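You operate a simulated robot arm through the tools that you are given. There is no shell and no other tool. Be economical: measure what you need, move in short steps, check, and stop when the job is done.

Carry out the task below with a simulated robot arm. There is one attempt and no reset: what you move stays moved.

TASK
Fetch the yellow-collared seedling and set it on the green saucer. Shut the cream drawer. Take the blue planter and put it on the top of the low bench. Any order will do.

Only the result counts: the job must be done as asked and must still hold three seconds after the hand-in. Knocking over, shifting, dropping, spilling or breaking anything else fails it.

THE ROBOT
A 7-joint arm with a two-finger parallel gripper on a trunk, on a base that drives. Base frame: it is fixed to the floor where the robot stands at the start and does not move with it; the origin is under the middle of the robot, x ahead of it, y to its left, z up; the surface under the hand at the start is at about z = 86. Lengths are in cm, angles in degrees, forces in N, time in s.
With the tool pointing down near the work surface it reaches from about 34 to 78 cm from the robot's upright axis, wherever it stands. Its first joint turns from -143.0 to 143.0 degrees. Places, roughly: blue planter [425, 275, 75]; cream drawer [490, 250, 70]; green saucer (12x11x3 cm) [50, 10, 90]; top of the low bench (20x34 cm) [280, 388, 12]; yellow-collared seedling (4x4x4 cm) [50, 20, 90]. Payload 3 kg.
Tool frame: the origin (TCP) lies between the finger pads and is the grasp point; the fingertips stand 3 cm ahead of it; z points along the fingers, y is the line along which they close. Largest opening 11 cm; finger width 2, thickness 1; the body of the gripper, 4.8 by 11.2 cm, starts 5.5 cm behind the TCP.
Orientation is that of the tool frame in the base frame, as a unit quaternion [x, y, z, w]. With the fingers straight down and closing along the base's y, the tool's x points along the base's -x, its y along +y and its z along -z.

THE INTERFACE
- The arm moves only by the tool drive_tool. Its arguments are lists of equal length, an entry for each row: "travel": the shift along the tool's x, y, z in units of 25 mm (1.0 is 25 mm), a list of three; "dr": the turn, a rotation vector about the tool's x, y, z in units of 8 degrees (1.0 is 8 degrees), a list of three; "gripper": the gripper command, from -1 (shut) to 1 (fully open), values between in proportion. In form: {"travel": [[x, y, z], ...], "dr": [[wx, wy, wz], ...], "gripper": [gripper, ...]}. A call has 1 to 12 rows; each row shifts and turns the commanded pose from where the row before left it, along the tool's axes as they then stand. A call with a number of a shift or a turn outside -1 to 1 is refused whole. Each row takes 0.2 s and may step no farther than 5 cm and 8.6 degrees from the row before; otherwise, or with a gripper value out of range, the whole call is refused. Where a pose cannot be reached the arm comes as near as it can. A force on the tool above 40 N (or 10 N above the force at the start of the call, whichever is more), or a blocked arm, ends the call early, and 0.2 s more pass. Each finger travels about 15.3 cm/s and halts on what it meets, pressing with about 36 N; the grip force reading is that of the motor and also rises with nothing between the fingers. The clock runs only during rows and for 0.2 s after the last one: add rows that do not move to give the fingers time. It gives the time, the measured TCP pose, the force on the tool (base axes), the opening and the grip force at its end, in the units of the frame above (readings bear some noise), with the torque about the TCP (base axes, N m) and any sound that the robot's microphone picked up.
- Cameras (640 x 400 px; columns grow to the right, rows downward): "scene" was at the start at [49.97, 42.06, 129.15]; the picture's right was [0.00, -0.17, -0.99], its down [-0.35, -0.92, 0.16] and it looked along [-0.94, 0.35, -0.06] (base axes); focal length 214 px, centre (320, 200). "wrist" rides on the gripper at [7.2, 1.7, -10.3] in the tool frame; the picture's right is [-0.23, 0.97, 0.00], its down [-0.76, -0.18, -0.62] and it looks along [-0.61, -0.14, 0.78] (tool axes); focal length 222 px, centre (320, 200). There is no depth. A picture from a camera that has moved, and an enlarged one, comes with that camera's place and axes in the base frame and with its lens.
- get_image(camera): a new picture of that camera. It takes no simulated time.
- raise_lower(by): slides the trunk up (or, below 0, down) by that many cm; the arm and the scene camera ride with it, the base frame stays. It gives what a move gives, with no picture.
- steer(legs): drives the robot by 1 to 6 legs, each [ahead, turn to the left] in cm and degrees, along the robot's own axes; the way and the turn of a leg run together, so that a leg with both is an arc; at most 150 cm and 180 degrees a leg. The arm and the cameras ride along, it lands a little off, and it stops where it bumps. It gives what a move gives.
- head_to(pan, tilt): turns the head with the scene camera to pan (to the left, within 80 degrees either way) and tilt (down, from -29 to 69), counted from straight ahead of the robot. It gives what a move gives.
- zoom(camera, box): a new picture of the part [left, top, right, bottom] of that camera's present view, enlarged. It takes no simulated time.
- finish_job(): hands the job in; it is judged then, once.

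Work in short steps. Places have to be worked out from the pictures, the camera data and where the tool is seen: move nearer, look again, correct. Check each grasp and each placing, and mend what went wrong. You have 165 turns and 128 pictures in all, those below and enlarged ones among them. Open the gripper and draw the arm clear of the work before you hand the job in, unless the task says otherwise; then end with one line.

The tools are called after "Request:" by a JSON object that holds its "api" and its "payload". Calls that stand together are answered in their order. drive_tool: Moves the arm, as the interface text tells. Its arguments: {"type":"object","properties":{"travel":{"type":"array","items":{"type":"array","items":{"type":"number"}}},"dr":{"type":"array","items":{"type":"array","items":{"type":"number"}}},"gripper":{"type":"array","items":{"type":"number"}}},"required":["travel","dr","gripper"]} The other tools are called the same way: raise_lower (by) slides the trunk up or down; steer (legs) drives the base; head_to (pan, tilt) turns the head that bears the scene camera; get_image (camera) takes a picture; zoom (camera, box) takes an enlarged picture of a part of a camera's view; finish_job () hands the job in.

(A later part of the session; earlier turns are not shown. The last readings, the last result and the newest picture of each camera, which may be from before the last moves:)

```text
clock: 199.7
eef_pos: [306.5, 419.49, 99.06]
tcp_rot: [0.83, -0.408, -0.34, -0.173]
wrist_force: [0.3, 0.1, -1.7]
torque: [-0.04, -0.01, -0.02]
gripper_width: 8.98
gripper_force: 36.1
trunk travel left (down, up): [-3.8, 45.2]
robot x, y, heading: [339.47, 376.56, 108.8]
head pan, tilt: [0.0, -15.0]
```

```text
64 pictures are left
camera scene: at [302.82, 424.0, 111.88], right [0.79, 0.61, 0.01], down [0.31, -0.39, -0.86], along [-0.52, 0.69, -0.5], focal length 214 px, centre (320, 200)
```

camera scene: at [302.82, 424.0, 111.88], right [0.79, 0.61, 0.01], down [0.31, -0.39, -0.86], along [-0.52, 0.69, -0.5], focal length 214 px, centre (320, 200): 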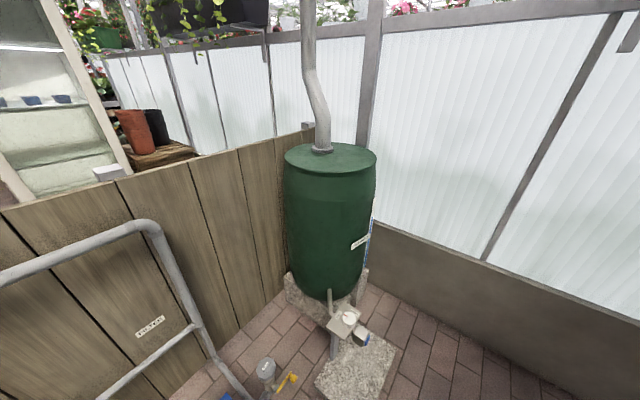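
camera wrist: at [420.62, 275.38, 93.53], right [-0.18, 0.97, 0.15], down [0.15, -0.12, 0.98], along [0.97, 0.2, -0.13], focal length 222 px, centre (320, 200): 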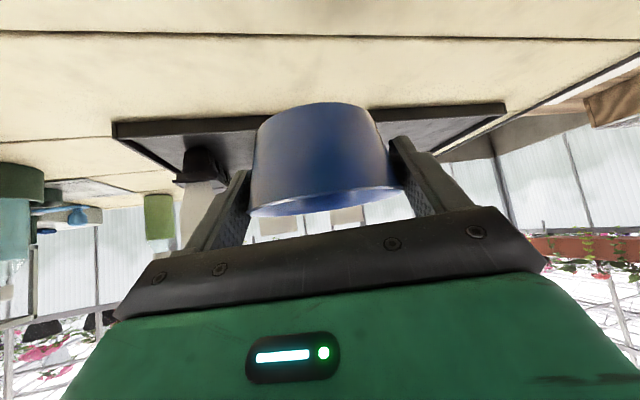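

Nothing is near the sweep. I drive 13 cm further and turn left to face the bench.

Request:
{"api": "steer", "payload": {"legs": [[13, 0], [0, 53]]}}

Request:
{"api": "head_to", "payload": {"pan": 0, "tilt": 25}}

Request:
{"api": "get_image", "payload": {"camera": "scene"}}

```text
clock: 203.3
eef_pos: [280.83, 389.04, 99.01]
tcp_rot: [0.924, 0.001, -0.382, -0.006]
wrist_force: [0.5, -0.1, -2.0]
torque: [0.01, -0.01, -0.02]
gripper_width: 9.0
gripper_force: 36.1
trunk travel left (down, up): [-3.8, 45.2]
robot x, y, heading: [335.63, 391.98, 161.0]
head pan, tilt: [0.0, -15.0]
```

```text
clock: 204.4
eef_pos: [280.79, 389.15, 99.08]
tcp_rot: [0.924, 0.001, -0.381, -0.006]
wrist_force: [0.0, 0.3, -2.1]
torque: [0.02, -0.04, -0.01]
gripper_width: 8.97
gripper_force: 36.0
trunk travel left (down, up): [-3.8, 45.2]
robot x, y, heading: [335.66, 391.44, 160.9]
head pan, tilt: [0.0, 25.0]
```

```text
63 pictures are left
camera scene: at [278.55, 389.08, 106.73], right [0.0, 1.0, 0.01], down [0.94, 0.0, -0.34], along [-0.34, 0.01, -0.94], focal length 214 px, centre (320, 200)
```

scene: 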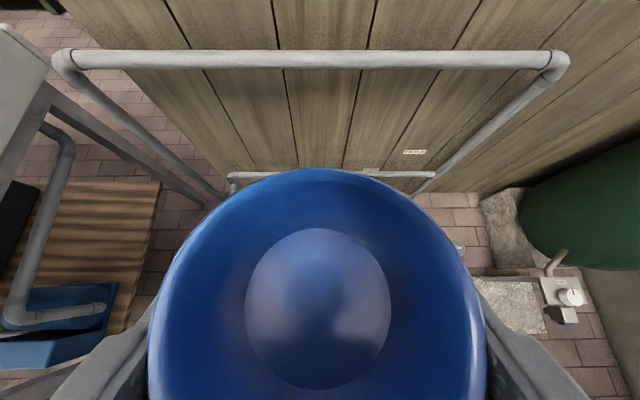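

The robot is very well placed, and the fingers point along -x. I shift to above the target spot and descend to about z≈35.

Request:
{"api": "drive_tool", "payload": {"travel": [[-0.54, -0.28, 0.54], [-0.54, -0.28, 0.54], [1, 0, 1], [1, 0, 1], [1, 0, 1], [1, 0, 1], [1, 0, 1], [1, 0, 1], [1, 0, 1], [1, 0, 1], [1, 0, 1], [1, 0, 1]], "dr": [[0, 0, 0], [0, 0, 0], [0, 0, 0], [0, 0, 0], [0, 0, 0], [0, 0, 0], [0, 0, 0], [0, 0, 0], [0, 0, 0], [0, 0, 0], [0, 0, 0], [0, 0, 0]], "gripper": [0, 0, 0, 0, 0, 0, 0, 0, 0, 0, 0, 0]}}

Request:
{"api": "drive_tool", "payload": {"travel": [[1, 0, 1], [1, 0, 1], [1, 0, 1], [1, 0, 1], [1, 0, 1], [1, 0, 1], [1, 0, 1], [0.5, 0, 0.5], [0, 0, 0]], "dr": [[0, 0, 0], [0, 0, 0], [0, 0, 0], [0, 0, 0], [0, 0, 0], [0, 0, 0], [0, 0, 0], [0, 0, 0], [0, 0, 0]], "gripper": [0, 0, 0, 0, 0, 0, 0, 0, 0]}}

Request:
{"api": "get_image", "payload": {"camera": "wrist"}}

Request:
{"api": "head_to", "payload": {"pan": -40, "tilt": 30}}

Request:
{"api": "get_image", "payload": {"camera": "scene"}}

```text
clock: 207.0
eef_pos: [277.32, 391.09, 63.93]
tcp_rot: [0.925, 0.0, -0.38, -0.006]
wrist_force: [0.8, -0.4, -1.4]
torque: [0.02, -0.03, -0.02]
gripper_width: 8.99
gripper_force: 35.6
trunk travel left (down, up): [-3.8, 45.2]
robot x, y, heading: [336.07, 391.25, 161.1]
head pan, tilt: [0.0, 25.0]
```

```text
clock: 209.0
eef_pos: [277.43, 391.24, 37.39]
tcp_rot: [0.924, 0.001, -0.381, -0.006]
wrist_force: [-0.3, 0.2, -1.8]
torque: [0.0, -0.01, 0.01]
gripper_width: 8.98
gripper_force: 36.3
trunk travel left (down, up): [-3.8, 45.2]
robot x, y, heading: [335.59, 391.95, 161.1]
head pan, tilt: [0.0, 25.0]
```

```text
62 pictures are left
camera wrist: at [289.84, 389.49, 39.59], right [-0.16, -0.98, 0.15], down [-0.1, 0.17, 0.98], along [-0.98, 0.15, -0.13], focal length 222 px, centre (320, 200)
```

wrist: 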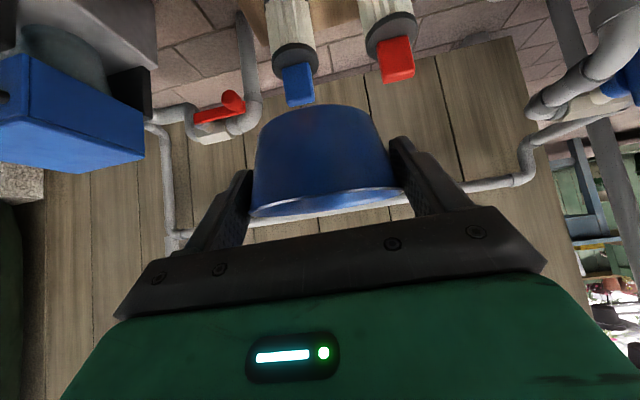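

```text
clock: 210.1
eef_pos: [277.49, 391.28, 37.18]
tcp_rot: [0.925, 0.001, -0.38, -0.006]
wrist_force: [0.1, -0.1, -2.1]
torque: [-0.01, -0.06, 0.0]
gripper_width: 8.95
gripper_force: 36.3
trunk travel left (down, up): [-3.8, 45.2]
robot x, y, heading: [335.9, 391.3, 161.1]
head pan, tilt: [-40.0, 30.0]
```

```text
61 pictures are left
camera scene: at [277.35, 396.86, 46.12], right [0.45, 0.76, 0.46], down [0.88, -0.32, -0.34], along [-0.11, 0.57, -0.82], focal length 214 px, centre (320, 200)
```

scene: 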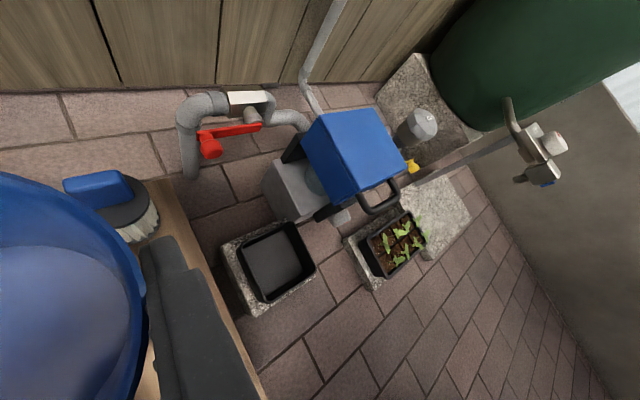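

Clearances look fine: the scrub brushes are near x≈266 and the bench edge is at y≈399. I descend to about z≈21.

Request:
{"api": "drive_tool", "payload": {"travel": [[1, 0.2, 1], [1, 0, 1], [1, 0, 1], [0.8, 0, 0.8], [0.8, 0, 0.8], [0, 0, 0]], "dr": [[0, 0, 0], [0, 0, 0], [0, 0, 0], [0, 0, 0], [0, 0, 0], [0, 0, 0]], "gripper": [0, 0, 0, 0, 0, 0]}}

Request:
{"api": "get_image", "payload": {"camera": "wrist"}}

Request:
{"api": "get_image", "payload": {"camera": "scene"}}

```text
clock: 211.5
eef_pos: [277.1, 391.15, 20.96]
tcp_rot: [0.925, 0.001, -0.381, -0.006]
wrist_force: [-0.1, 0.5, -2.2]
torque: [0.01, -0.02, 0.02]
gripper_width: 9.02
gripper_force: 35.8
trunk travel left (down, up): [-3.8, 45.2]
robot x, y, heading: [335.68, 391.48, 161.0]
head pan, tilt: [-40.0, 30.0]
```

```text
60 pictures are left
camera wrist: at [289.45, 389.35, 23.17], right [-0.16, -0.98, 0.15], down [-0.1, 0.17, 0.98], along [-0.98, 0.15, -0.13], focal length 222 px, centre (320, 200)
```

wrist: 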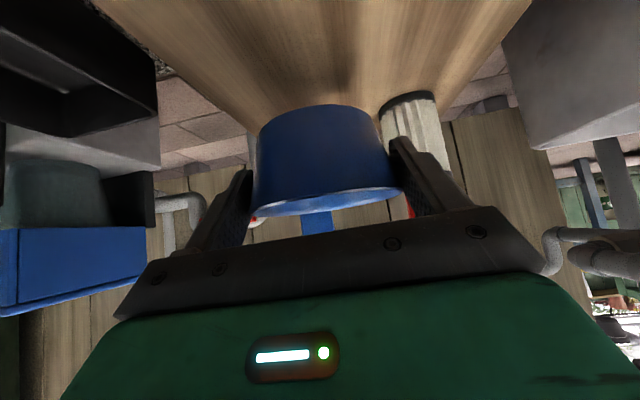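

```text
59 pictures are left
camera scene: at [276.95, 396.72, 29.71], right [0.45, 0.76, 0.46], down [0.88, -0.32, -0.34], along [-0.11, 0.57, -0.82], focal length 214 px, centre (320, 200)
```

scene: 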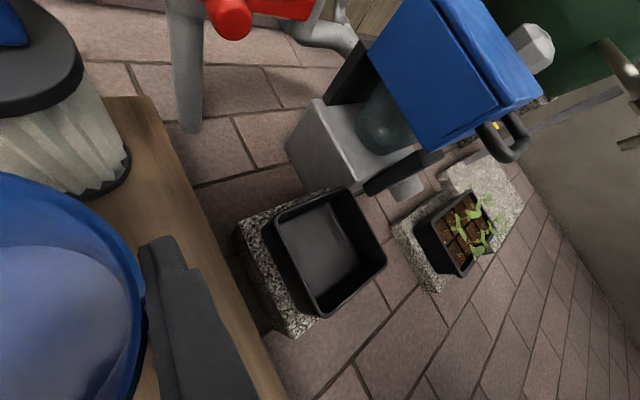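

It is clear of everything. I lower another 3.9 cm in steps.

Request:
{"api": "drive_tool", "payload": {"travel": [[0.4, 0, 0.4], [0.4, 0, 0.4], [0.3, 0, 0.3], [0, 0, 0]], "dr": [[0, 0, 0], [0, 0, 0], [0, 0, 0], [0, 0, 0]], "gripper": [0, 0, 0, 0]}}

Request:
{"api": "get_image", "payload": {"camera": "wrist"}}

```text
clock: 212.5
eef_pos: [277.3, 391.17, 16.87]
tcp_rot: [0.925, 0.001, -0.38, -0.005]
wrist_force: [-0.1, -0.1, -2.7]
torque: [-0.01, -0.02, 0.01]
gripper_width: 8.99
gripper_force: 35.9
trunk travel left (down, up): [-3.8, 45.2]
robot x, y, heading: [335.58, 391.7, 161.0]
head pan, tilt: [-40.0, 30.0]
```

```text
58 pictures are left
camera wrist: at [289.7, 389.37, 19.17], right [-0.16, -0.98, 0.15], down [-0.1, 0.17, 0.98], along [-0.98, 0.15, -0.13], focal length 222 px, centre (320, 200)
```

wrist: 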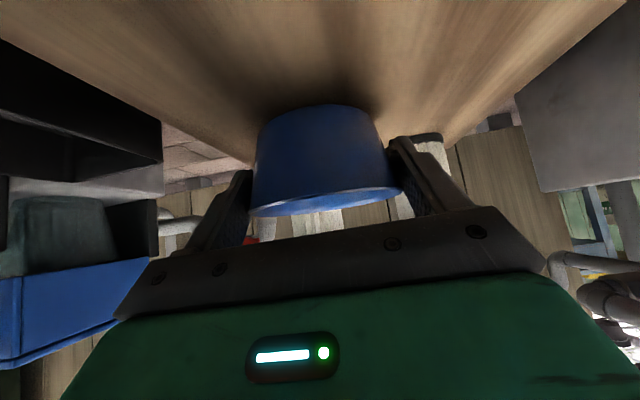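

Close now. I step down by about 2.5 mm per row and watch the force.

Request:
{"api": "drive_tool", "payload": {"travel": [[0.07, 0, 0.07], [0.07, 0, 0.07], [0.07, 0, 0.07], [0, 0, 0]], "dr": [[0, 0, 0], [0, 0, 0], [0, 0, 0], [0, 0, 0]], "gripper": [0, 0, 0, 0]}}

```text
clock: 213.5
eef_pos: [277.41, 391.06, 16.21]
tcp_rot: [0.925, 0.0, -0.381, -0.006]
wrist_force: [-0.3, 0.3, -1.8]
torque: [0.01, 0.01, 0.02]
gripper_width: 8.99
gripper_force: 35.9
trunk travel left (down, up): [-3.8, 45.2]
robot x, y, heading: [335.64, 391.55, 161.0]
head pan, tilt: [-40.0, 30.0]
```

Request:
{"api": "drive_tool", "payload": {"travel": [[0.07, 0, 0.07], [0.07, 0, 0.07], [0, 0, 0]], "dr": [[0, 0, 0], [0, 0, 0], [0, 0, 0]], "gripper": [0, 0, 0]}}

Request:
{"api": "zoom", "payload": {"camera": "wrist", "box": [220, 60, 420, 230]}}

```text
clock: 214.3
eef_pos: [277.24, 390.95, 15.95]
tcp_rot: [0.924, 0.001, -0.383, -0.006]
wrist_force: [7.6, -4.3, 29.2]
torque: [-0.01, 0.19, 0.06]
gripper_width: 9.02
gripper_force: 36.3
trunk travel left (down, up): [-3.8, 45.2]
robot x, y, heading: [335.71, 391.57, 161.1]
head pan, tilt: [-40.0, 30.0]
```

```text
2.35 times, centred on (320, 145) of wrist
camera zoom: at [289.68, 389.35, 18.13], right [-0.16, -0.98, 0.15], down [-0.1, 0.17, 0.98], along [-0.98, 0.14, -0.12], focal length 523 px, centre (320, 329)
```

zoom: 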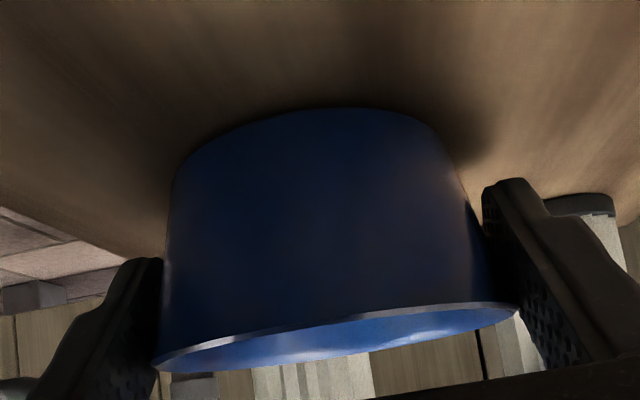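

Contact at 29 N, so the planter is on the bench. I ease back about 1 mm, then open and check.

Request:
{"api": "drive_tool", "payload": {"travel": [[-0.04, 0, -0.04], [0, 0, 0], [0, 0, 0], [0, 0, 0], [0, 0, 0]], "dr": [[0, 0, 0], [0, 0, 0], [0, 0, 0], [0, 0, 0], [0, 0, 0]], "gripper": [0, 0.6, 0.8, 0.9, 0.9]}}

Request:
{"api": "zoom", "payload": {"camera": "wrist", "box": [180, 60, 460, 260]}}

```text
clock: 215.5
eef_pos: [277.49, 391.1, 15.84]
tcp_rot: [0.925, 0.0, -0.38, -0.007]
wrist_force: [-0.1, 0.6, -0.5]
torque: [-0.01, 0.02, 0.0]
gripper_width: 10.44
gripper_force: 0.1
trunk travel left (down, up): [-3.8, 45.2]
robot x, y, heading: [335.25, 391.68, 160.9]
head pan, tilt: [-40.0, 30.0]
```

```text
2.00 times, centred on (320, 160) of wrist
camera zoom: at [289.76, 389.36, 18.17], right [-0.16, -0.98, 0.15], down [-0.1, 0.17, 0.98], along [-0.98, 0.15, -0.13], focal length 444 px, centre (320, 280)
```

zoom: 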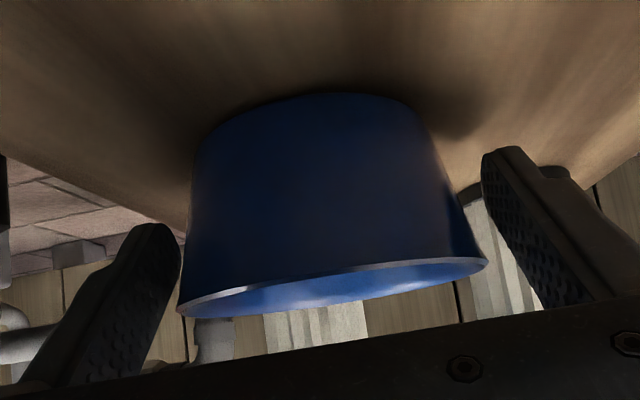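

The planter is released and standing. I open fully and retract along the finger axis.

Request:
{"api": "drive_tool", "payload": {"travel": [[0, 0, 0], [0, 0, -0.3], [0, 0, -0.6], [0, 0, -0.8], [0, 0, -1], [0, 0, -1], [0, 0, -1], [0, 0, -1], [-1, 0, -1], [-1, 0, -1], [-1, 0, -1]], "dr": [[0, 0, 0], [0, 0, 0], [0, 0, 0], [0, 0, 0], [0, 0, 0], [0, 0, 0], [0, 0, 0], [0, 0, 0], [0, 0, 0], [0, 0, 0], [0, 0, 0]], "gripper": [1, 1, 1, 1, 1, 1, 1, 1, 1, 1, 1]}}

Request:
{"api": "head_to", "payload": {"pan": 0, "tilt": 15}}

Request:
{"api": "get_image", "payload": {"camera": "scene"}}

```text
clock: 217.9
eef_pos: [287.4, 390.5, 37.01]
tcp_rot: [0.925, 0.001, -0.381, -0.005]
wrist_force: [0.3, -0.1, -0.3]
torque: [0.0, -0.02, 0.03]
gripper_width: 10.99
gripper_force: 0.0
trunk travel left (down, up): [-3.8, 45.2]
robot x, y, heading: [335.54, 391.26, 161.2]
head pan, tilt: [-40.0, 30.0]
```

```text
clock: 219.0
eef_pos: [287.34, 390.62, 36.96]
tcp_rot: [0.925, 0.001, -0.381, -0.006]
wrist_force: [0.5, 0.1, -0.9]
torque: [0.01, -0.03, -0.01]
gripper_width: 10.99
gripper_force: 0.1
trunk travel left (down, up): [-3.8, 45.2]
robot x, y, heading: [335.46, 391.99, 161.0]
head pan, tilt: [0.0, 15.0]
```

```text
55 pictures are left
camera scene: at [283.72, 390.42, 45.57], right [0.0, 1.0, 0.01], down [0.87, 0.0, -0.5], along [-0.5, 0.01, -0.87], focal length 214 px, centre (320, 200)
```

scene: 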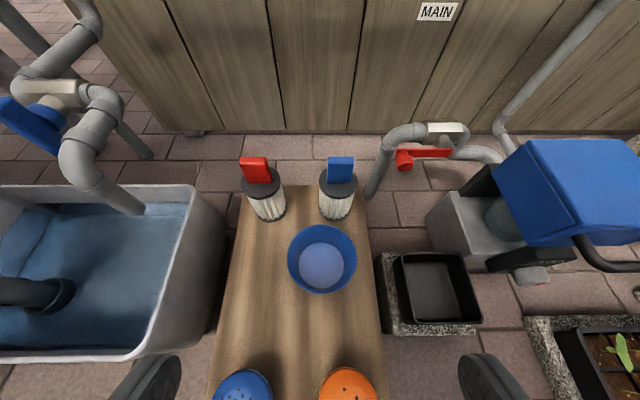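

The planter stands on the low bench with everything else upright. I raise the arm to travel height for the drive round to the drawer's side.

Request:
{"api": "drive_tool", "payload": {"travel": [[-1, 0, -1], [-1, 0, -1], [-1, 0, -1], [-1, 0, -1], [-1, 0, -1], [-1, 0, -1], [-1, 0, -1], [-1, 0, -1], [-1, 0, -1], [-1, 0, -1], [-1, 0, -1], [-1, 0, -1]], "dr": [[0, 0, 0], [0, 0, 0], [0, 0, 0], [0, 0, 0], [0, 0, 0], [0, 0, 0], [0, 0, 0], [0, 0, 0], [0, 0, 0], [0, 0, 0], [0, 0, 0], [0, 0, 0]], "gripper": [1, 1, 1, 1, 1, 1, 1, 1, 1, 1, 1, 1]}}

Request:
{"api": "drive_tool", "payload": {"travel": [[-1, 0, -1], [-1, 0, -1], [-1, 0, -1], [-1, 0, -1], [-1, 0, -1], [-1, 0, -1], [0, 0, 0]], "dr": [[0, 0, 0], [0, 0, 0], [0, 0, 0], [0, 0, 0], [0, 0, 0], [0, 0, 0], [0, 0, 0]], "gripper": [-1, -1, -1, -1, -1, -1, -1]}}

Request:
{"api": "steer", "payload": {"legs": [[0, -108], [0, -107], [46, 0], [0, -36]]}}

Request:
{"api": "head_to", "payload": {"pan": 0, "tilt": -25}}

Request:
{"api": "get_image", "payload": {"camera": "scene"}}

```text
clock: 221.6
eef_pos: [283.03, 390.06, 45.95]
tcp_rot: [0.925, 0.001, -0.38, -0.005]
wrist_force: [-0.8, -0.4, -0.2]
torque: [0.03, -0.01, -0.01]
gripper_width: 10.99
gripper_force: 0.1
out of reach, approached as far as the arm can: row 1, 2, 3, 4, 5, 6, 7, 8, 9, 10, 11, 12
trunk travel left (down, up): [-3.8, 45.2]
robot x, y, heading: [335.51, 391.55, 161.2]
head pan, tilt: [0.0, 15.0]
```

```text
clock: 223.2
eef_pos: [279.72, 390.81, 60.96]
tcp_rot: [0.925, 0.0, -0.38, -0.006]
wrist_force: [0.6, -0.1, -0.1]
torque: [0.02, 0.03, 0.02]
gripper_width: 0.02
gripper_force: 35.7
out of reach, approached as far as the arm can: row 1, 2, 3, 4, 5, 6
trunk travel left (down, up): [-3.8, 45.2]
robot x, y, heading: [335.38, 391.33, 161.0]
head pan, tilt: [0.0, 15.0]
```

```text
clock: 225.1
eef_pos: [282.98, 410.35, 60.86]
tcp_rot: [0.914, -0.164, -0.363, -0.074]
wrist_force: [1.1, 1.3, 0.1]
torque: [-0.13, 0.06, 0.04]
gripper_width: 0.01
gripper_force: 35.6
trunk travel left (down, up): [-3.8, 45.2]
robot x, y, heading: [334.57, 390.2, 140.8]
head pan, tilt: [0.0, 15.0]
stopped in leg 1: the robot was blocked; the commanded pose is now the measured one
```

```text
clock: 226.2
eef_pos: [283.04, 410.18, 60.91]
tcp_rot: [0.914, -0.164, -0.363, -0.074]
wrist_force: [-0.2, 0.2, 0.1]
torque: [-0.04, 0.03, 0.01]
gripper_width: 0.01
gripper_force: 36.3
trunk travel left (down, up): [-3.8, 45.2]
robot x, y, heading: [334.89, 390.32, 140.7]
head pan, tilt: [0.0, -25.0]
```

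```text
54 pictures are left
camera scene: at [276.76, 412.23, 75.29], right [0.35, 0.94, 0.02], down [0.35, -0.12, -0.93], along [-0.87, 0.33, -0.37], focal length 214 px, centre (320, 200)
```

scene: 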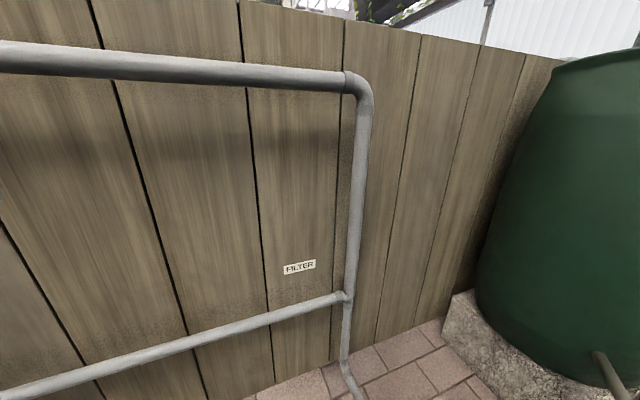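

The base bumped into something while turning, probably a corner against the bench end. I check the bench and its items.

Request:
{"api": "head_to", "payload": {"pan": 25, "tilt": 35}}

Request:
{"api": "get_image", "payload": {"camera": "scene"}}

```text
clock: 227.4
eef_pos: [282.86, 410.13, 60.84]
tcp_rot: [0.914, -0.165, -0.363, -0.074]
wrist_force: [0.2, -0.5, 0.1]
torque: [0.0, 0.01, -0.02]
gripper_width: 0.01
gripper_force: 35.8
trunk travel left (down, up): [-3.8, 45.2]
robot x, y, heading: [334.74, 390.15, 141.2]
head pan, tilt: [25.0, 35.0]
```

```text
53 pictures are left
camera scene: at [281.14, 406.71, 68.27], right [0.05, 0.96, -0.29], down [0.98, -0.11, -0.18], along [-0.21, -0.28, -0.94], focal length 214 px, centre (320, 200)
```

scene: 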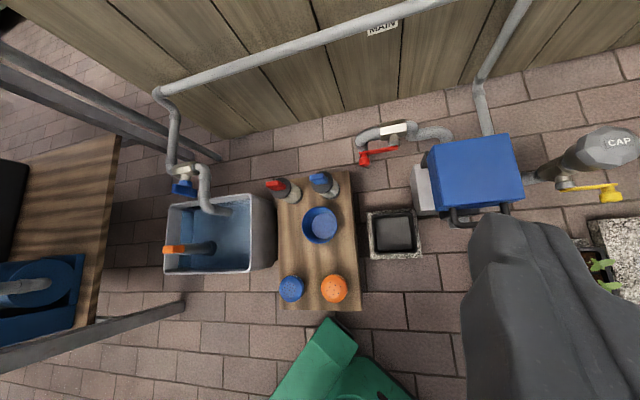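

All the items are still in place; only the base corner touched the bench end and nothing moved. I raise the trunk, reverse a little, then turn right in place.

Request:
{"api": "raise_lower", "payload": {"by": 35}}

Request:
{"api": "steer", "payload": {"legs": [[-14, 0], [0, -116], [0, -115]]}}

Request:
{"api": "get_image", "payload": {"camera": "scene"}}

```text
clock: 230.9
eef_pos: [283.04, 410.11, 95.92]
tcp_rot: [0.914, -0.164, -0.364, -0.073]
wrist_force: [-0.3, 0.5, 0.2]
torque: [-0.01, 0.02, -0.03]
gripper_width: 0.0
gripper_force: 35.7
trunk travel left (down, up): [-38.8, 10.2]
robot x, y, heading: [334.56, 390.38, 141.0]
head pan, tilt: [25.0, 35.0]
```

```text
clock: 234.0
eef_pos: [309.35, 423.67, 95.93]
tcp_rot: [0.85, -0.385, -0.323, -0.158]
wrist_force: [-0.6, -0.1, -0.2]
torque: [0.01, -0.06, -0.06]
gripper_width: 0.0
gripper_force: 36.1
trunk travel left (down, up): [-38.8, 10.2]
robot x, y, heading: [343.87, 380.98, 112.2]
head pan, tilt: [25.0, 35.0]
stopped in leg 2: the robot was blocked; the commanded pose is now the measured one
```

```text
52 pictures are left
camera scene: at [305.96, 421.59, 103.18], right [0.51, 0.81, -0.3], down [0.81, -0.56, -0.16], along [-0.3, -0.16, -0.94], focal length 214 px, centre (320, 200)
```

scene: 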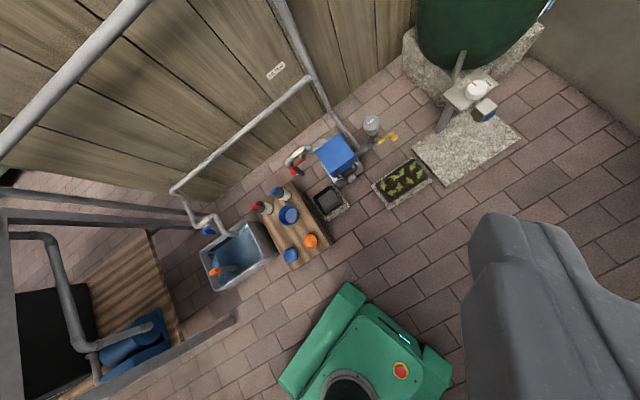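

The base is clear of the bench, yet the turn was blocked again. I look to the right and rear for what it touched.

Request:
{"api": "head_to", "payload": {"pan": -75, "tilt": 30}}

Request:
{"api": "get_image", "payload": {"camera": "scene"}}

Request:
{"api": "head_to", "payload": {"pan": 75, "tilt": 45}}

Request:
{"api": "get_image", "payload": {"camera": "scene"}}

```text
clock: 235.8
eef_pos: [309.3, 423.75, 95.77]
tcp_rot: [0.85, -0.387, -0.323, -0.156]
wrist_force: [-1.0, -0.2, -0.2]
torque: [-0.04, -0.02, -0.01]
gripper_width: 0.0
gripper_force: 35.6
trunk travel left (down, up): [-38.8, 10.2]
robot x, y, heading: [344.32, 381.25, 112.2]
head pan, tilt: [-75.0, 30.0]
```

```text
51 pictures are left
camera scene: at [317.41, 427.29, 108.05], right [0.61, -0.33, 0.72], down [0.12, -0.86, -0.49], along [0.78, 0.38, -0.49], focal length 214 px, centre (320, 200)
```

scene: 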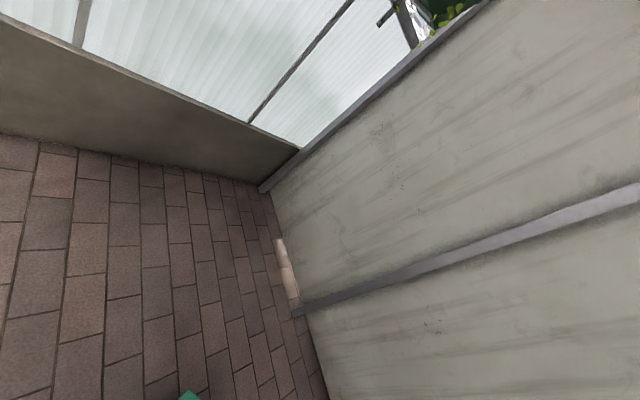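

```text
clock: 238.1
eef_pos: [309.22, 423.77, 95.8]
tcp_rot: [0.85, -0.387, -0.323, -0.156]
wrist_force: [0.1, 1.4, -0.3]
torque: [0.01, 0.03, 0.02]
gripper_width: 0.02
gripper_force: 36.0
trunk travel left (down, up): [-38.8, 10.2]
robot x, y, heading: [343.82, 381.16, 112.7]
head pan, tilt: [75.0, 45.0]
```

```text
50 pictures are left
camera scene: at [306.05, 415.09, 106.45], right [-0.22, 0.67, -0.71], down [0.94, -0.04, -0.33], along [-0.25, -0.74, -0.62], focal length 214 px, centre (320, 200)
```

scene: 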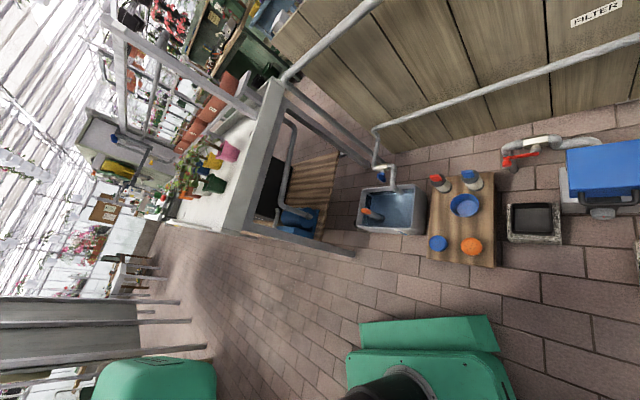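

I see nothing near the base. I retry a small right turn to see whether it is really blocked.

Request:
{"api": "steer", "payload": {"legs": [[0, -25]]}}

```text
clock: 240.1
eef_pos: [330.78, 434.35, 95.63]
tcp_rot: [0.748, -0.566, -0.273, -0.215]
wrist_force: [0.3, 0.8, -0.4]
torque: [0.0, 0.06, 0.05]
gripper_width: 0.0
gripper_force: 35.2
trunk travel left (down, up): [-38.8, 10.2]
robot x, y, heading: [342.28, 381.44, 87.2]
head pan, tilt: [75.0, 45.0]
stopped in leg 1: the robot was blocked; the commanded pose is now the measured one
```

It turned the full 25° despite the "blocked" flag. I continue in moderate turns.

Request:
{"api": "steer", "payload": {"legs": [[0, -40]]}}

Request:
{"api": "head_to", "payload": {"pan": 0, "tilt": 0}}

Request:
{"api": "get_image", "payload": {"camera": "scene"}}

Request:
{"api": "get_image", "payload": {"camera": "wrist"}}

```text
clock: 242.5
eef_pos: [367.15, 429.3, 95.63]
tcp_rot: [-0.515, 0.789, 0.18, 0.281]
wrist_force: [0.8, -0.9, 0.1]
torque: [0.05, 0.11, 0.06]
gripper_width: 0.0
gripper_force: 35.8
trunk travel left (down, up): [-38.8, 10.2]
robot x, y, heading: [340.18, 382.83, 47.4]
head pan, tilt: [75.0, 45.0]
stopped in leg 1: the robot was blocked; the commanded pose is now the measured one
```

```text
clock: 244.0
eef_pos: [367.13, 429.35, 95.55]
tcp_rot: [-0.517, 0.788, 0.18, 0.281]
wrist_force: [-0.2, 0.1, 0.4]
torque: [-0.01, 0.01, -0.01]
gripper_width: 0.01
gripper_force: 35.8
trunk travel left (down, up): [-38.8, 10.2]
robot x, y, heading: [340.19, 382.84, 47.7]
head pan, tilt: [0.0, 0.0]
```

```text
49 pictures are left
camera scene: at [369.4, 434.9, 105.67], right [0.92, -0.4, 0.01], down [-0.31, -0.71, -0.63], along [0.26, 0.57, -0.78], focal length 214 px, centre (320, 200)
```

scene: 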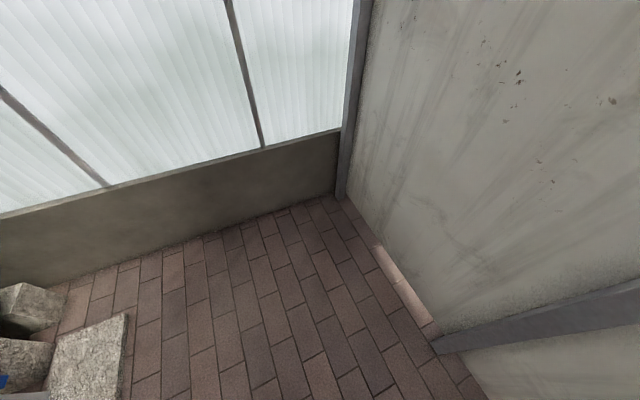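

```text
48 pictures are left
camera wrist: at [360.59, 419.01, 99.07], right [-0.82, 0.55, 0.14], down [0.24, 0.11, 0.96], along [0.52, 0.83, -0.23], focal length 222 px, centre (320, 200)
```

wrist: 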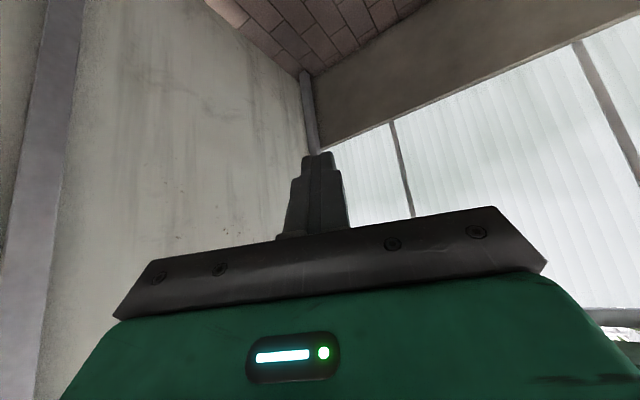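

The arm is being deflected slightly as the robot turns, so a link may be touching something. I look back at the robot.

Request:
{"api": "head_to", "payload": {"pan": -60, "tilt": 62}}

Request:
{"api": "get_image", "payload": {"camera": "scene"}}

Request:
{"api": "head_to", "payload": {"pan": 60, "tilt": 62}}

Request:
{"api": "get_image", "payload": {"camera": "scene"}}

```text
clock: 245.3
eef_pos: [367.12, 429.36, 95.68]
tcp_rot: [-0.516, 0.789, 0.18, 0.281]
wrist_force: [-1.0, 0.3, 0.0]
torque: [-0.01, 0.01, 0.0]
gripper_width: 0.03
gripper_force: 35.8
trunk travel left (down, up): [-38.8, 10.2]
robot x, y, heading: [339.99, 382.65, 47.4]
head pan, tilt: [-60.0, 62.0]
```

```text
47 pictures are left
camera scene: at [370.17, 422.73, 104.37], right [0.24, -0.7, 0.68], down [-0.96, -0.28, 0.04], along [0.16, -0.66, -0.74], focal length 214 px, centre (320, 200)
```

scene: 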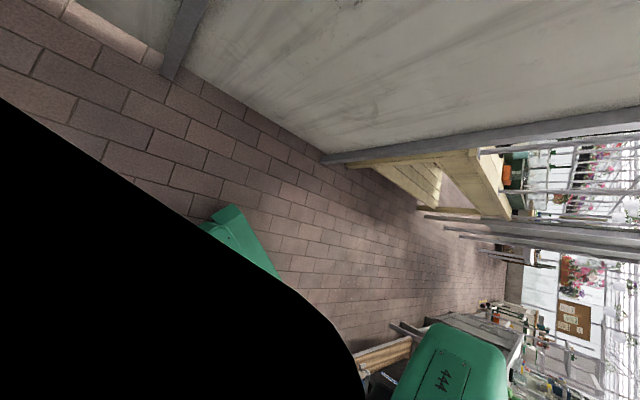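

```text
clock: 247.3
eef_pos: [367.04, 429.44, 95.49]
tcp_rot: [-0.515, 0.79, 0.179, 0.281]
wrist_force: [0.0, 0.4, 0.1]
torque: [0.0, -0.01, -0.05]
gripper_width: 0.03
gripper_force: 36.2
trunk travel left (down, up): [-38.8, 10.2]
robot x, y, heading: [340.47, 382.62, 47.6]
head pan, tilt: [60.0, 62.0]
```

```text
46 pictures are left
camera scene: at [359.96, 427.2, 104.3], right [0.68, 0.3, -0.67], down [0.44, -0.9, 0.05], along [-0.58, -0.33, -0.74], focal length 214 px, centre (320, 200)
```

scene: 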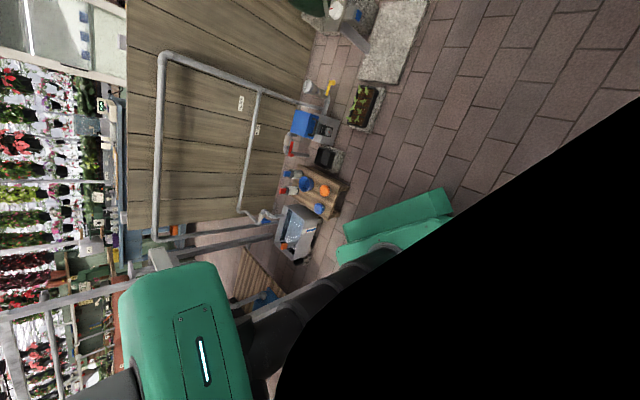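

The arm was probably sitting at a joint limit (the out-of-reach rows), which counts as "blocked". I extend it forward and up into a comfortable pose and restore the 45° lean.

Request:
{"api": "drive_tool", "payload": {"travel": [[-1, 0, 0.81], [-1, 0, 0.81], [-1, 0, 0.81], [-0.8, 0, -1], [-0.8, 0, -1], [-0.8, 0, -1], [-0.8, 0, -1], [-0.8, 0, -1], [-0.8, 0, -1], [-0.8, 0, -1], [-0.8, 0, -1], [0, 0, 0]], "dr": [[0, 0, 0], [0, 0, 0], [0, 0, 0], [0, 0, 0], [0, 0, 0], [0, 0, 0], [0, 0, 0], [0, 0, 0], [0, 0, 0], [0, 0, 0], [0, 0, 0], [0, -0.67, 0]], "gripper": [-1, -1, -1, -1, -1, -1, -1, -1, -1, -1, -1, -1]}}

Request:
{"api": "raise_lower", "payload": {"by": -27}}

```text
clock: 249.9
eef_pos: [370.87, 438.04, 120.96]
tcp_rot: [-0.508, 0.774, 0.204, 0.317]
wrist_force: [-0.4, 0.6, -0.5]
torque: [-0.01, 0.01, 0.0]
gripper_width: 0.0
gripper_force: 35.7
trunk travel left (down, up): [-38.8, 10.2]
robot x, y, heading: [340.23, 382.77, 47.4]
head pan, tilt: [60.0, 62.0]
```

```text
clock: 252.7
eef_pos: [370.87, 438.05, 94.13]
tcp_rot: [-0.508, 0.774, 0.205, 0.318]
wrist_force: [0.0, -0.2, 0.9]
torque: [-0.03, -0.01, 0.0]
gripper_width: 0.01
gripper_force: 35.8
trunk travel left (down, up): [-11.8, 37.2]
robot x, y, heading: [340.19, 382.58, 47.8]
head pan, tilt: [60.0, 62.0]
```

Now I turn right and head down the corridor.

Request:
{"api": "head_to", "payload": {"pan": 0, "tilt": 0}}

Request:
{"api": "steer", "payload": {"legs": [[0, -101]]}}

```text
clock: 254.0
eef_pos: [370.83, 438.11, 94.1]
tcp_rot: [-0.508, 0.774, 0.204, 0.318]
wrist_force: [-0.4, 0.3, 0.4]
torque: [0.0, 0.02, 0.04]
gripper_width: 0.02
gripper_force: 35.9
trunk travel left (down, up): [-11.8, 37.2]
robot x, y, heading: [339.87, 382.93, 47.5]
head pan, tilt: [0.0, 0.0]
```

```text
clock: 258.7
eef_pos: [389.27, 342.88, 93.98]
tcp_rot: [0.267, 0.886, -0.112, 0.361]
wrist_force: [-0.1, -0.4, 0.6]
torque: [0.0, 0.01, 0.03]
gripper_width: 0.0
gripper_force: 35.9
trunk travel left (down, up): [-11.8, 37.2]
robot x, y, heading: [345.18, 386.77, -52.3]
head pan, tilt: [0.0, 0.0]
```

Turning works now. I steer into the corridor's middle and drive back south.

Request:
{"api": "steer", "payload": {"legs": [[0, -24], [75, 0], [0, -13], [150, 0]]}}

```text
clock: 271.8
eef_pos: [377.25, 104.73, 93.98]
tcp_rot: [0.526, 0.762, -0.217, 0.309]
wrist_force: [0.0, -0.1, -0.7]
torque: [0.0, -0.01, 0.01]
gripper_width: 0.0
gripper_force: 36.0
trunk travel left (down, up): [-11.8, 37.2]
robot x, y, heading: [366.9, 166.22, -87.8]
head pan, tilt: [0.0, 0.0]
```

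On course, so I continue south past the partition's end.

Request:
{"api": "steer", "payload": {"legs": [[0, -2.5], [150, 0], [72, 0], [0, 60]]}}

Request:
{"api": "head_to", "payload": {"pan": 20, "tilt": -25}}

Request:
{"api": "get_image", "payload": {"camera": "scene"}}

```text
clock: 285.9
eef_pos: [425.91, -82.39, 94.13]
tcp_rot: [0.098, 0.921, -0.043, 0.374]
wrist_force: [0.2, 0.7, 0.8]
torque: [-0.03, -0.03, -0.01]
gripper_width: 0.0
gripper_force: 36.2
trunk travel left (down, up): [-11.8, 37.2]
robot x, y, heading: [366.61, -61.11, -31.1]
head pan, tilt: [0.0, 0.0]
```

```text
clock: 286.8
eef_pos: [425.91, -82.46, 94.07]
tcp_rot: [0.097, 0.921, -0.042, 0.375]
wrist_force: [-0.5, -0.4, -0.2]
torque: [0.01, 0.02, 0.01]
gripper_width: 0.0
gripper_force: 36.0
trunk travel left (down, up): [-11.8, 37.2]
robot x, y, heading: [367.26, -60.66, -31.0]
head pan, tilt: [20.0, -25.0]
```

```text
45 pictures are left
camera scene: at [432.3, -81.28, 108.9], right [0.03, -0.97, -0.24], down [-0.33, 0.21, -0.92], along [0.94, 0.11, -0.32], focal length 214 px, centre (320, 200)
```

scene: 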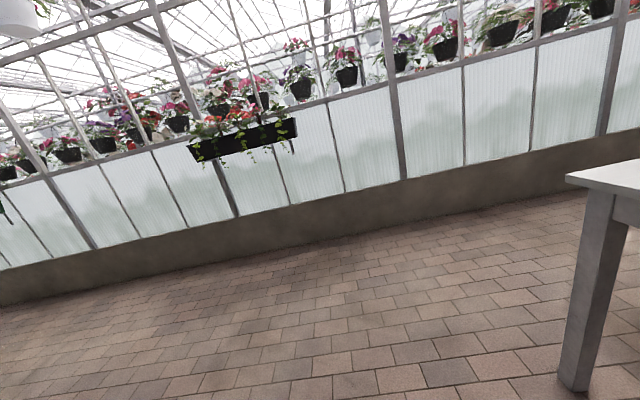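

The east side is open with the outer wall at x≈620. I drive to about x≈525 and turn north.

Request:
{"api": "steer", "payload": {"legs": [[0, 33], [150, 0], [8, 0], [0, 88]]}}

Request:
{"api": "head_to", "payload": {"pan": 0, "tilt": -25}}

Request:
{"api": "get_image", "payload": {"camera": "scene"}}

```text
clock: 300.4
eef_pos: [514.07, 5.78, 94.12]
tcp_rot: [0.753, -0.54, -0.304, -0.223]
wrist_force: [-0.3, -0.2, 0.3]
torque: [0.03, 0.01, 0.0]
gripper_width: 0.0
gripper_force: 35.4
trunk travel left (down, up): [-11.8, 37.2]
robot x, y, heading: [532.29, -55.46, 89.6]
head pan, tilt: [20.0, -25.0]
```

```text
clock: 301.3
eef_pos: [514.28, 5.79, 94.28]
tcp_rot: [0.751, -0.541, -0.304, -0.223]
wrist_force: [-0.5, 0.1, 0.6]
torque: [-0.04, -0.01, -0.07]
gripper_width: 0.01
gripper_force: 36.3
trunk travel left (down, up): [-11.8, 37.2]
robot x, y, heading: [531.81, -55.97, 89.5]
head pan, tilt: [0.0, -25.0]
```

```text
44 pictures are left
camera scene: at [512.13, 11.68, 108.7], right [0.95, 0.32, 0.01], down [0.12, -0.33, -0.94], along [-0.3, 0.89, -0.35], focal length 214 px, centre (320, 200)
```

scene: 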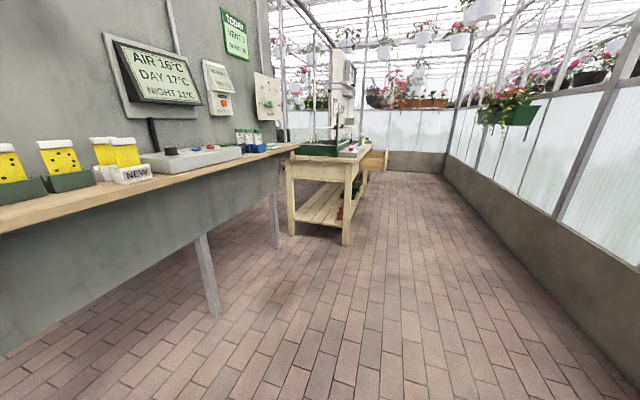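

The drawer juts out from the table's east side; its front is at about [507, 250, 71]. I drive north along x≈560.

Request:
{"api": "steer", "payload": {"legs": [[0, -8], [150, 0], [60, 0], [0, 8]]}}

Request:
{"api": "head_to", "payload": {"pan": 15, "tilt": -15}}

Request:
{"api": "get_image", "payload": {"camera": "scene"}}

```text
clock: 313.0
eef_pos: [540.53, 214.02, 94.25]
tcp_rot: [0.758, -0.532, -0.307, -0.219]
wrist_force: [0.8, 0.1, 0.3]
torque: [-0.03, -0.01, 0.01]
gripper_width: 0.0
gripper_force: 36.1
trunk travel left (down, up): [-11.8, 37.2]
robot x, y, heading: [560.24, 152.64, 90.8]
head pan, tilt: [0.0, -25.0]
```

```text
clock: 313.7
eef_pos: [540.73, 214.02, 94.25]
tcp_rot: [0.759, -0.53, -0.307, -0.219]
wrist_force: [-0.3, 0.2, 0.5]
torque: [-0.02, -0.01, 0.03]
gripper_width: 0.0
gripper_force: 35.7
trunk travel left (down, up): [-11.8, 37.2]
robot x, y, heading: [560.71, 153.18, 90.8]
head pan, tilt: [15.0, -15.0]
```

```text
43 pictures are left
camera scene: at [536.63, 218.72, 107.33], right [0.85, 0.5, -0.18], down [0.12, -0.51, -0.85], along [-0.52, 0.7, -0.49], focal length 214 px, centre (320, 200)
```

scene: 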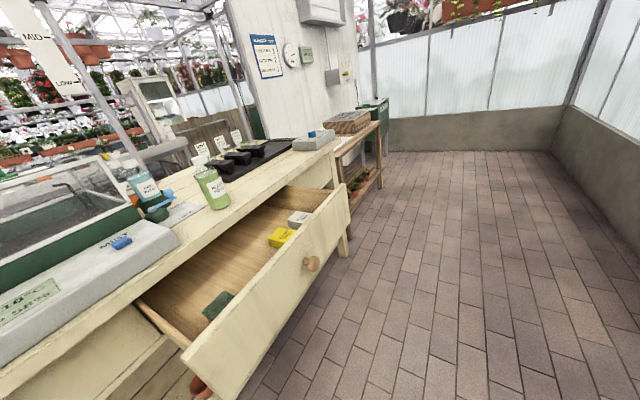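

The drawer's front panel runs y≈220–273 at x≈506, with its knob near [509, 247, 68]. I drive to about [572, 247] and turn to face it.

Request:
{"api": "head_to", "payload": {"pan": 0, "tilt": 15}}

Request:
{"api": "steer", "payload": {"legs": [[0, -8], [94, 0], [0, 80]]}}

Request:
{"api": "get_image", "payload": {"camera": "scene"}}

```text
clock: 314.7
eef_pos: [540.67, 214.0, 94.27]
tcp_rot: [0.758, -0.531, -0.307, -0.22]
wrist_force: [-0.4, -0.1, -0.7]
torque: [0.0, 0.0, 0.0]
gripper_width: 0.01
gripper_force: 35.8
trunk travel left (down, up): [-11.8, 37.2]
robot x, y, heading: [560.57, 152.62, 90.7]
head pan, tilt: [0.0, 15.0]
```

```text
clock: 323.8
eef_pos: [507.22, 250.58, 94.33]
tcp_rot: [0.927, 0.001, -0.376, -0.003]
wrist_force: [-0.7, -0.1, -0.3]
torque: [-0.02, 0.03, 0.03]
gripper_width: 0.0
gripper_force: 35.8
trunk travel left (down, up): [-11.8, 37.2]
robot x, y, heading: [573.17, 252.95, 161.0]
head pan, tilt: [0.0, 15.0]
```

```text
42 pictures are left
camera scene: at [503.7, 250.37, 102.95], right [0.0, 1.0, 0.01], down [0.87, 0.0, -0.49], along [-0.49, 0.01, -0.87], focal length 214 px, centre (320, 200)
```

scene: 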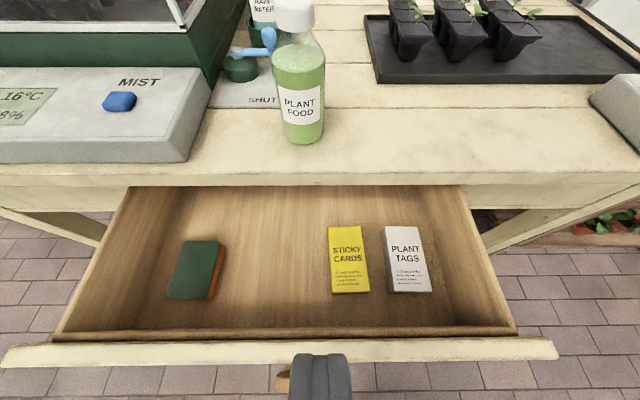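

The drawer is open about 18 cm and its front's outer face is at x≈508. I back the robot up 6 cm and pull the tool back to x≈519, clear of the panel.

Request:
{"api": "steer", "payload": {"legs": [[-6, 0]]}}

Request:
{"api": "drive_tool", "payload": {"travel": [[0.5, -0.25, -0.48], [0.5, -0.25, -0.48], [0.5, -0.25, -0.48], [0, 0, 0]], "dr": [[0, 0, 0], [0, 0, 0], [0, 0, 0], [0, 0, 0]], "gripper": [-1, -1, -1, -1]}}

```text
clock: 324.7
eef_pos: [513.02, 248.55, 94.26]
tcp_rot: [0.926, 0.0, -0.377, -0.003]
wrist_force: [0.5, 0.4, 0.7]
torque: [0.02, 0.02, -0.03]
gripper_width: 0.0
gripper_force: 35.8
trunk travel left (down, up): [-11.8, 37.2]
robot x, y, heading: [578.66, 250.95, 161.1]
head pan, tilt: [0.0, 15.0]
```

```text
clock: 325.7
eef_pos: [518.29, 250.85, 94.3]
tcp_rot: [0.926, 0.0, -0.377, -0.004]
wrist_force: [-1.0, -0.6, 0.5]
torque: [0.0, 0.0, -0.01]
gripper_width: 0.02
gripper_force: 35.6
trunk travel left (down, up): [-11.8, 37.2]
robot x, y, heading: [578.62, 250.59, 161.0]
head pan, tilt: [0.0, 15.0]
```

Now I tilt the fingers 20° closer to horizontal and lower the trunk.

Request:
{"api": "drive_tool", "payload": {"travel": [[0, 0, 0], [0, 0, 0], [0, 0, 0], [0, 0, 0]], "dr": [[0, -0.85, 0], [0, -0.85, 0], [0, -0.85, 0], [0, 0, 0]], "gripper": [-1, -1, -1, -1]}}

Request:
{"api": "raise_lower", "payload": {"by": -11}}

Request:
{"api": "get_image", "payload": {"camera": "wrist"}}

```text
clock: 326.7
eef_pos: [518.28, 250.56, 94.42]
tcp_rot: [0.844, 0.0, -0.536, -0.004]
wrist_force: [-0.4, 0.5, 0.1]
torque: [-0.04, -0.02, 0.01]
gripper_width: 0.0
gripper_force: 36.1
trunk travel left (down, up): [-11.8, 37.2]
robot x, y, heading: [578.39, 250.56, 160.9]
head pan, tilt: [0.0, 15.0]
```

```text
clock: 328.1
eef_pos: [518.24, 250.54, 83.49]
tcp_rot: [0.844, 0.0, -0.536, -0.004]
wrist_force: [0.1, -0.1, -0.9]
torque: [-0.01, 0.04, 0.02]
gripper_width: 0.03
gripper_force: 35.7
trunk travel left (down, up): [-0.8, 48.2]
robot x, y, heading: [578.5, 251.01, 160.7]
head pan, tilt: [0.0, 15.0]
```

```text
41 pictures are left
camera wrist: at [530.63, 248.93, 81.22], right [-0.1, -0.97, 0.2], down [0.24, 0.17, 0.96], along [-0.97, 0.14, 0.22], focal length 222 px, centre (320, 200)
```

wrist: 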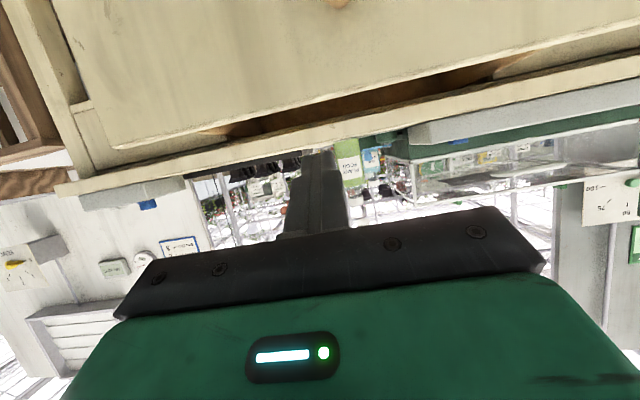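

The panel's top edge is at z≈76 and the knob at about z≈70. I lower the tool 12 cm, in front of the panel.

Request:
{"api": "drive_tool", "payload": {"travel": [[0.87, 0, 0.41], [0.87, 0, 0.41], [0.87, 0, 0.41], [0.87, 0, 0.41], [0.87, 0, 0.41], [0, 0, 0]], "dr": [[0, 0, 0], [0, 0, 0], [0, 0, 0], [0, 0, 0], [0, 0, 0], [0, 0, 0]], "gripper": [-1, -1, -1, -1, -1, -1]}}

Request:
{"api": "get_image", "payload": {"camera": "wrist"}}

Request:
{"api": "get_image", "payload": {"camera": "scene"}}

```text
clock: 329.5
eef_pos: [517.73, 251.79, 72.07]
tcp_rot: [0.846, 0.0, -0.534, -0.004]
wrist_force: [0.4, 0.5, 0.1]
torque: [-0.01, 0.04, 0.0]
gripper_width: 0.03
gripper_force: 35.6
out of reach, approached as far as the arm can: row 5
trunk travel left (down, up): [-0.8, 48.2]
robot x, y, heading: [578.84, 250.68, 161.0]
head pan, tilt: [0.0, 15.0]
```

```text
40 pictures are left
camera wrist: at [530.02, 250.19, 69.86], right [-0.1, -0.97, 0.2], down [0.24, 0.17, 0.96], along [-0.97, 0.14, 0.21], focal length 222 px, centre (320, 200)
```

wrist: 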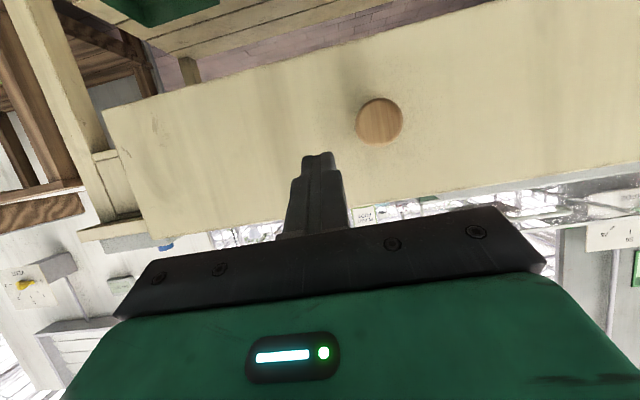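

```text
39 pictures are left
camera scene: at [517.22, 251.76, 81.35], right [0.0, 1.0, 0.01], down [0.65, 0.0, -0.76], along [-0.76, 0.01, -0.65], focal length 214 px, centre (320, 200)
```

scene: 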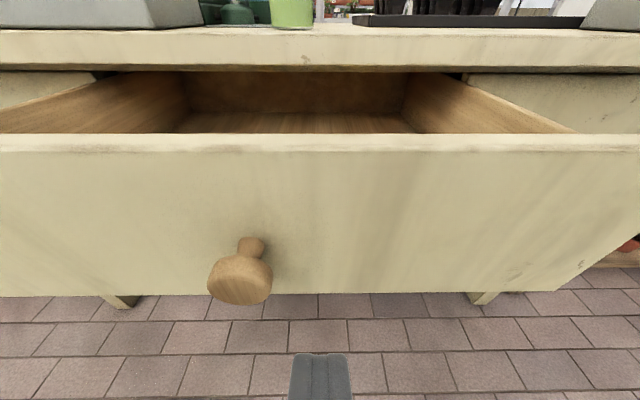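

The fingers face the panel just beside the knob. I push slowly along -x.

Request:
{"api": "drive_tool", "payload": {"travel": [[-0.42, 0, 0.9], [-0.42, 0, 0.9], [-0.2, 0, 0.42], [-0.2, 0, 0.42], [-0.2, 0, 0.42], [-0.2, 0, 0.42], [-0.2, 0, 0.42], [-0.2, 0, 0.42], [-0.2, 0, 0.42], [-0.2, 0, 0.42], [-0.2, 0, 0.42], [0, 0, 0]], "dr": [[0, 0, 0], [0, 0, 0], [0, 0, 0], [0, 0, 0], [0, 0, 0], [0, 0, 0], [0, 0, 0], [0, 0, 0], [0, 0, 0], [0, 0, 0], [0, 0, 0], [0, 0, 0]], "gripper": [-1, -1, -1, -1, -1, -1, -1, -1, -1, -1, -1, -1]}}

Request:
{"api": "get_image", "payload": {"camera": "scene"}}

```text
clock: 332.1
eef_pos: [501.99, 252.12, 71.96]
tcp_rot: [0.845, 0.0, -0.535, -0.004]
wrist_force: [-0.2, -0.7, 0.1]
torque: [0.01, -0.01, -0.03]
gripper_width: 0.0
gripper_force: 36.5
trunk travel left (down, up): [-0.8, 48.2]
robot x, y, heading: [578.99, 250.57, 161.0]
head pan, tilt: [0.0, 15.0]
```

```text
38 pictures are left
camera scene: at [501.71, 252.05, 81.36], right [0.0, 1.0, 0.01], down [0.65, 0.0, -0.76], along [-0.76, 0.01, -0.65], focal length 214 px, centre (320, 200)
```

scene: 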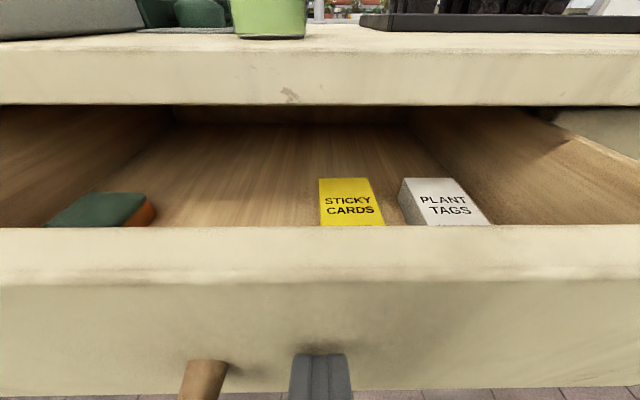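

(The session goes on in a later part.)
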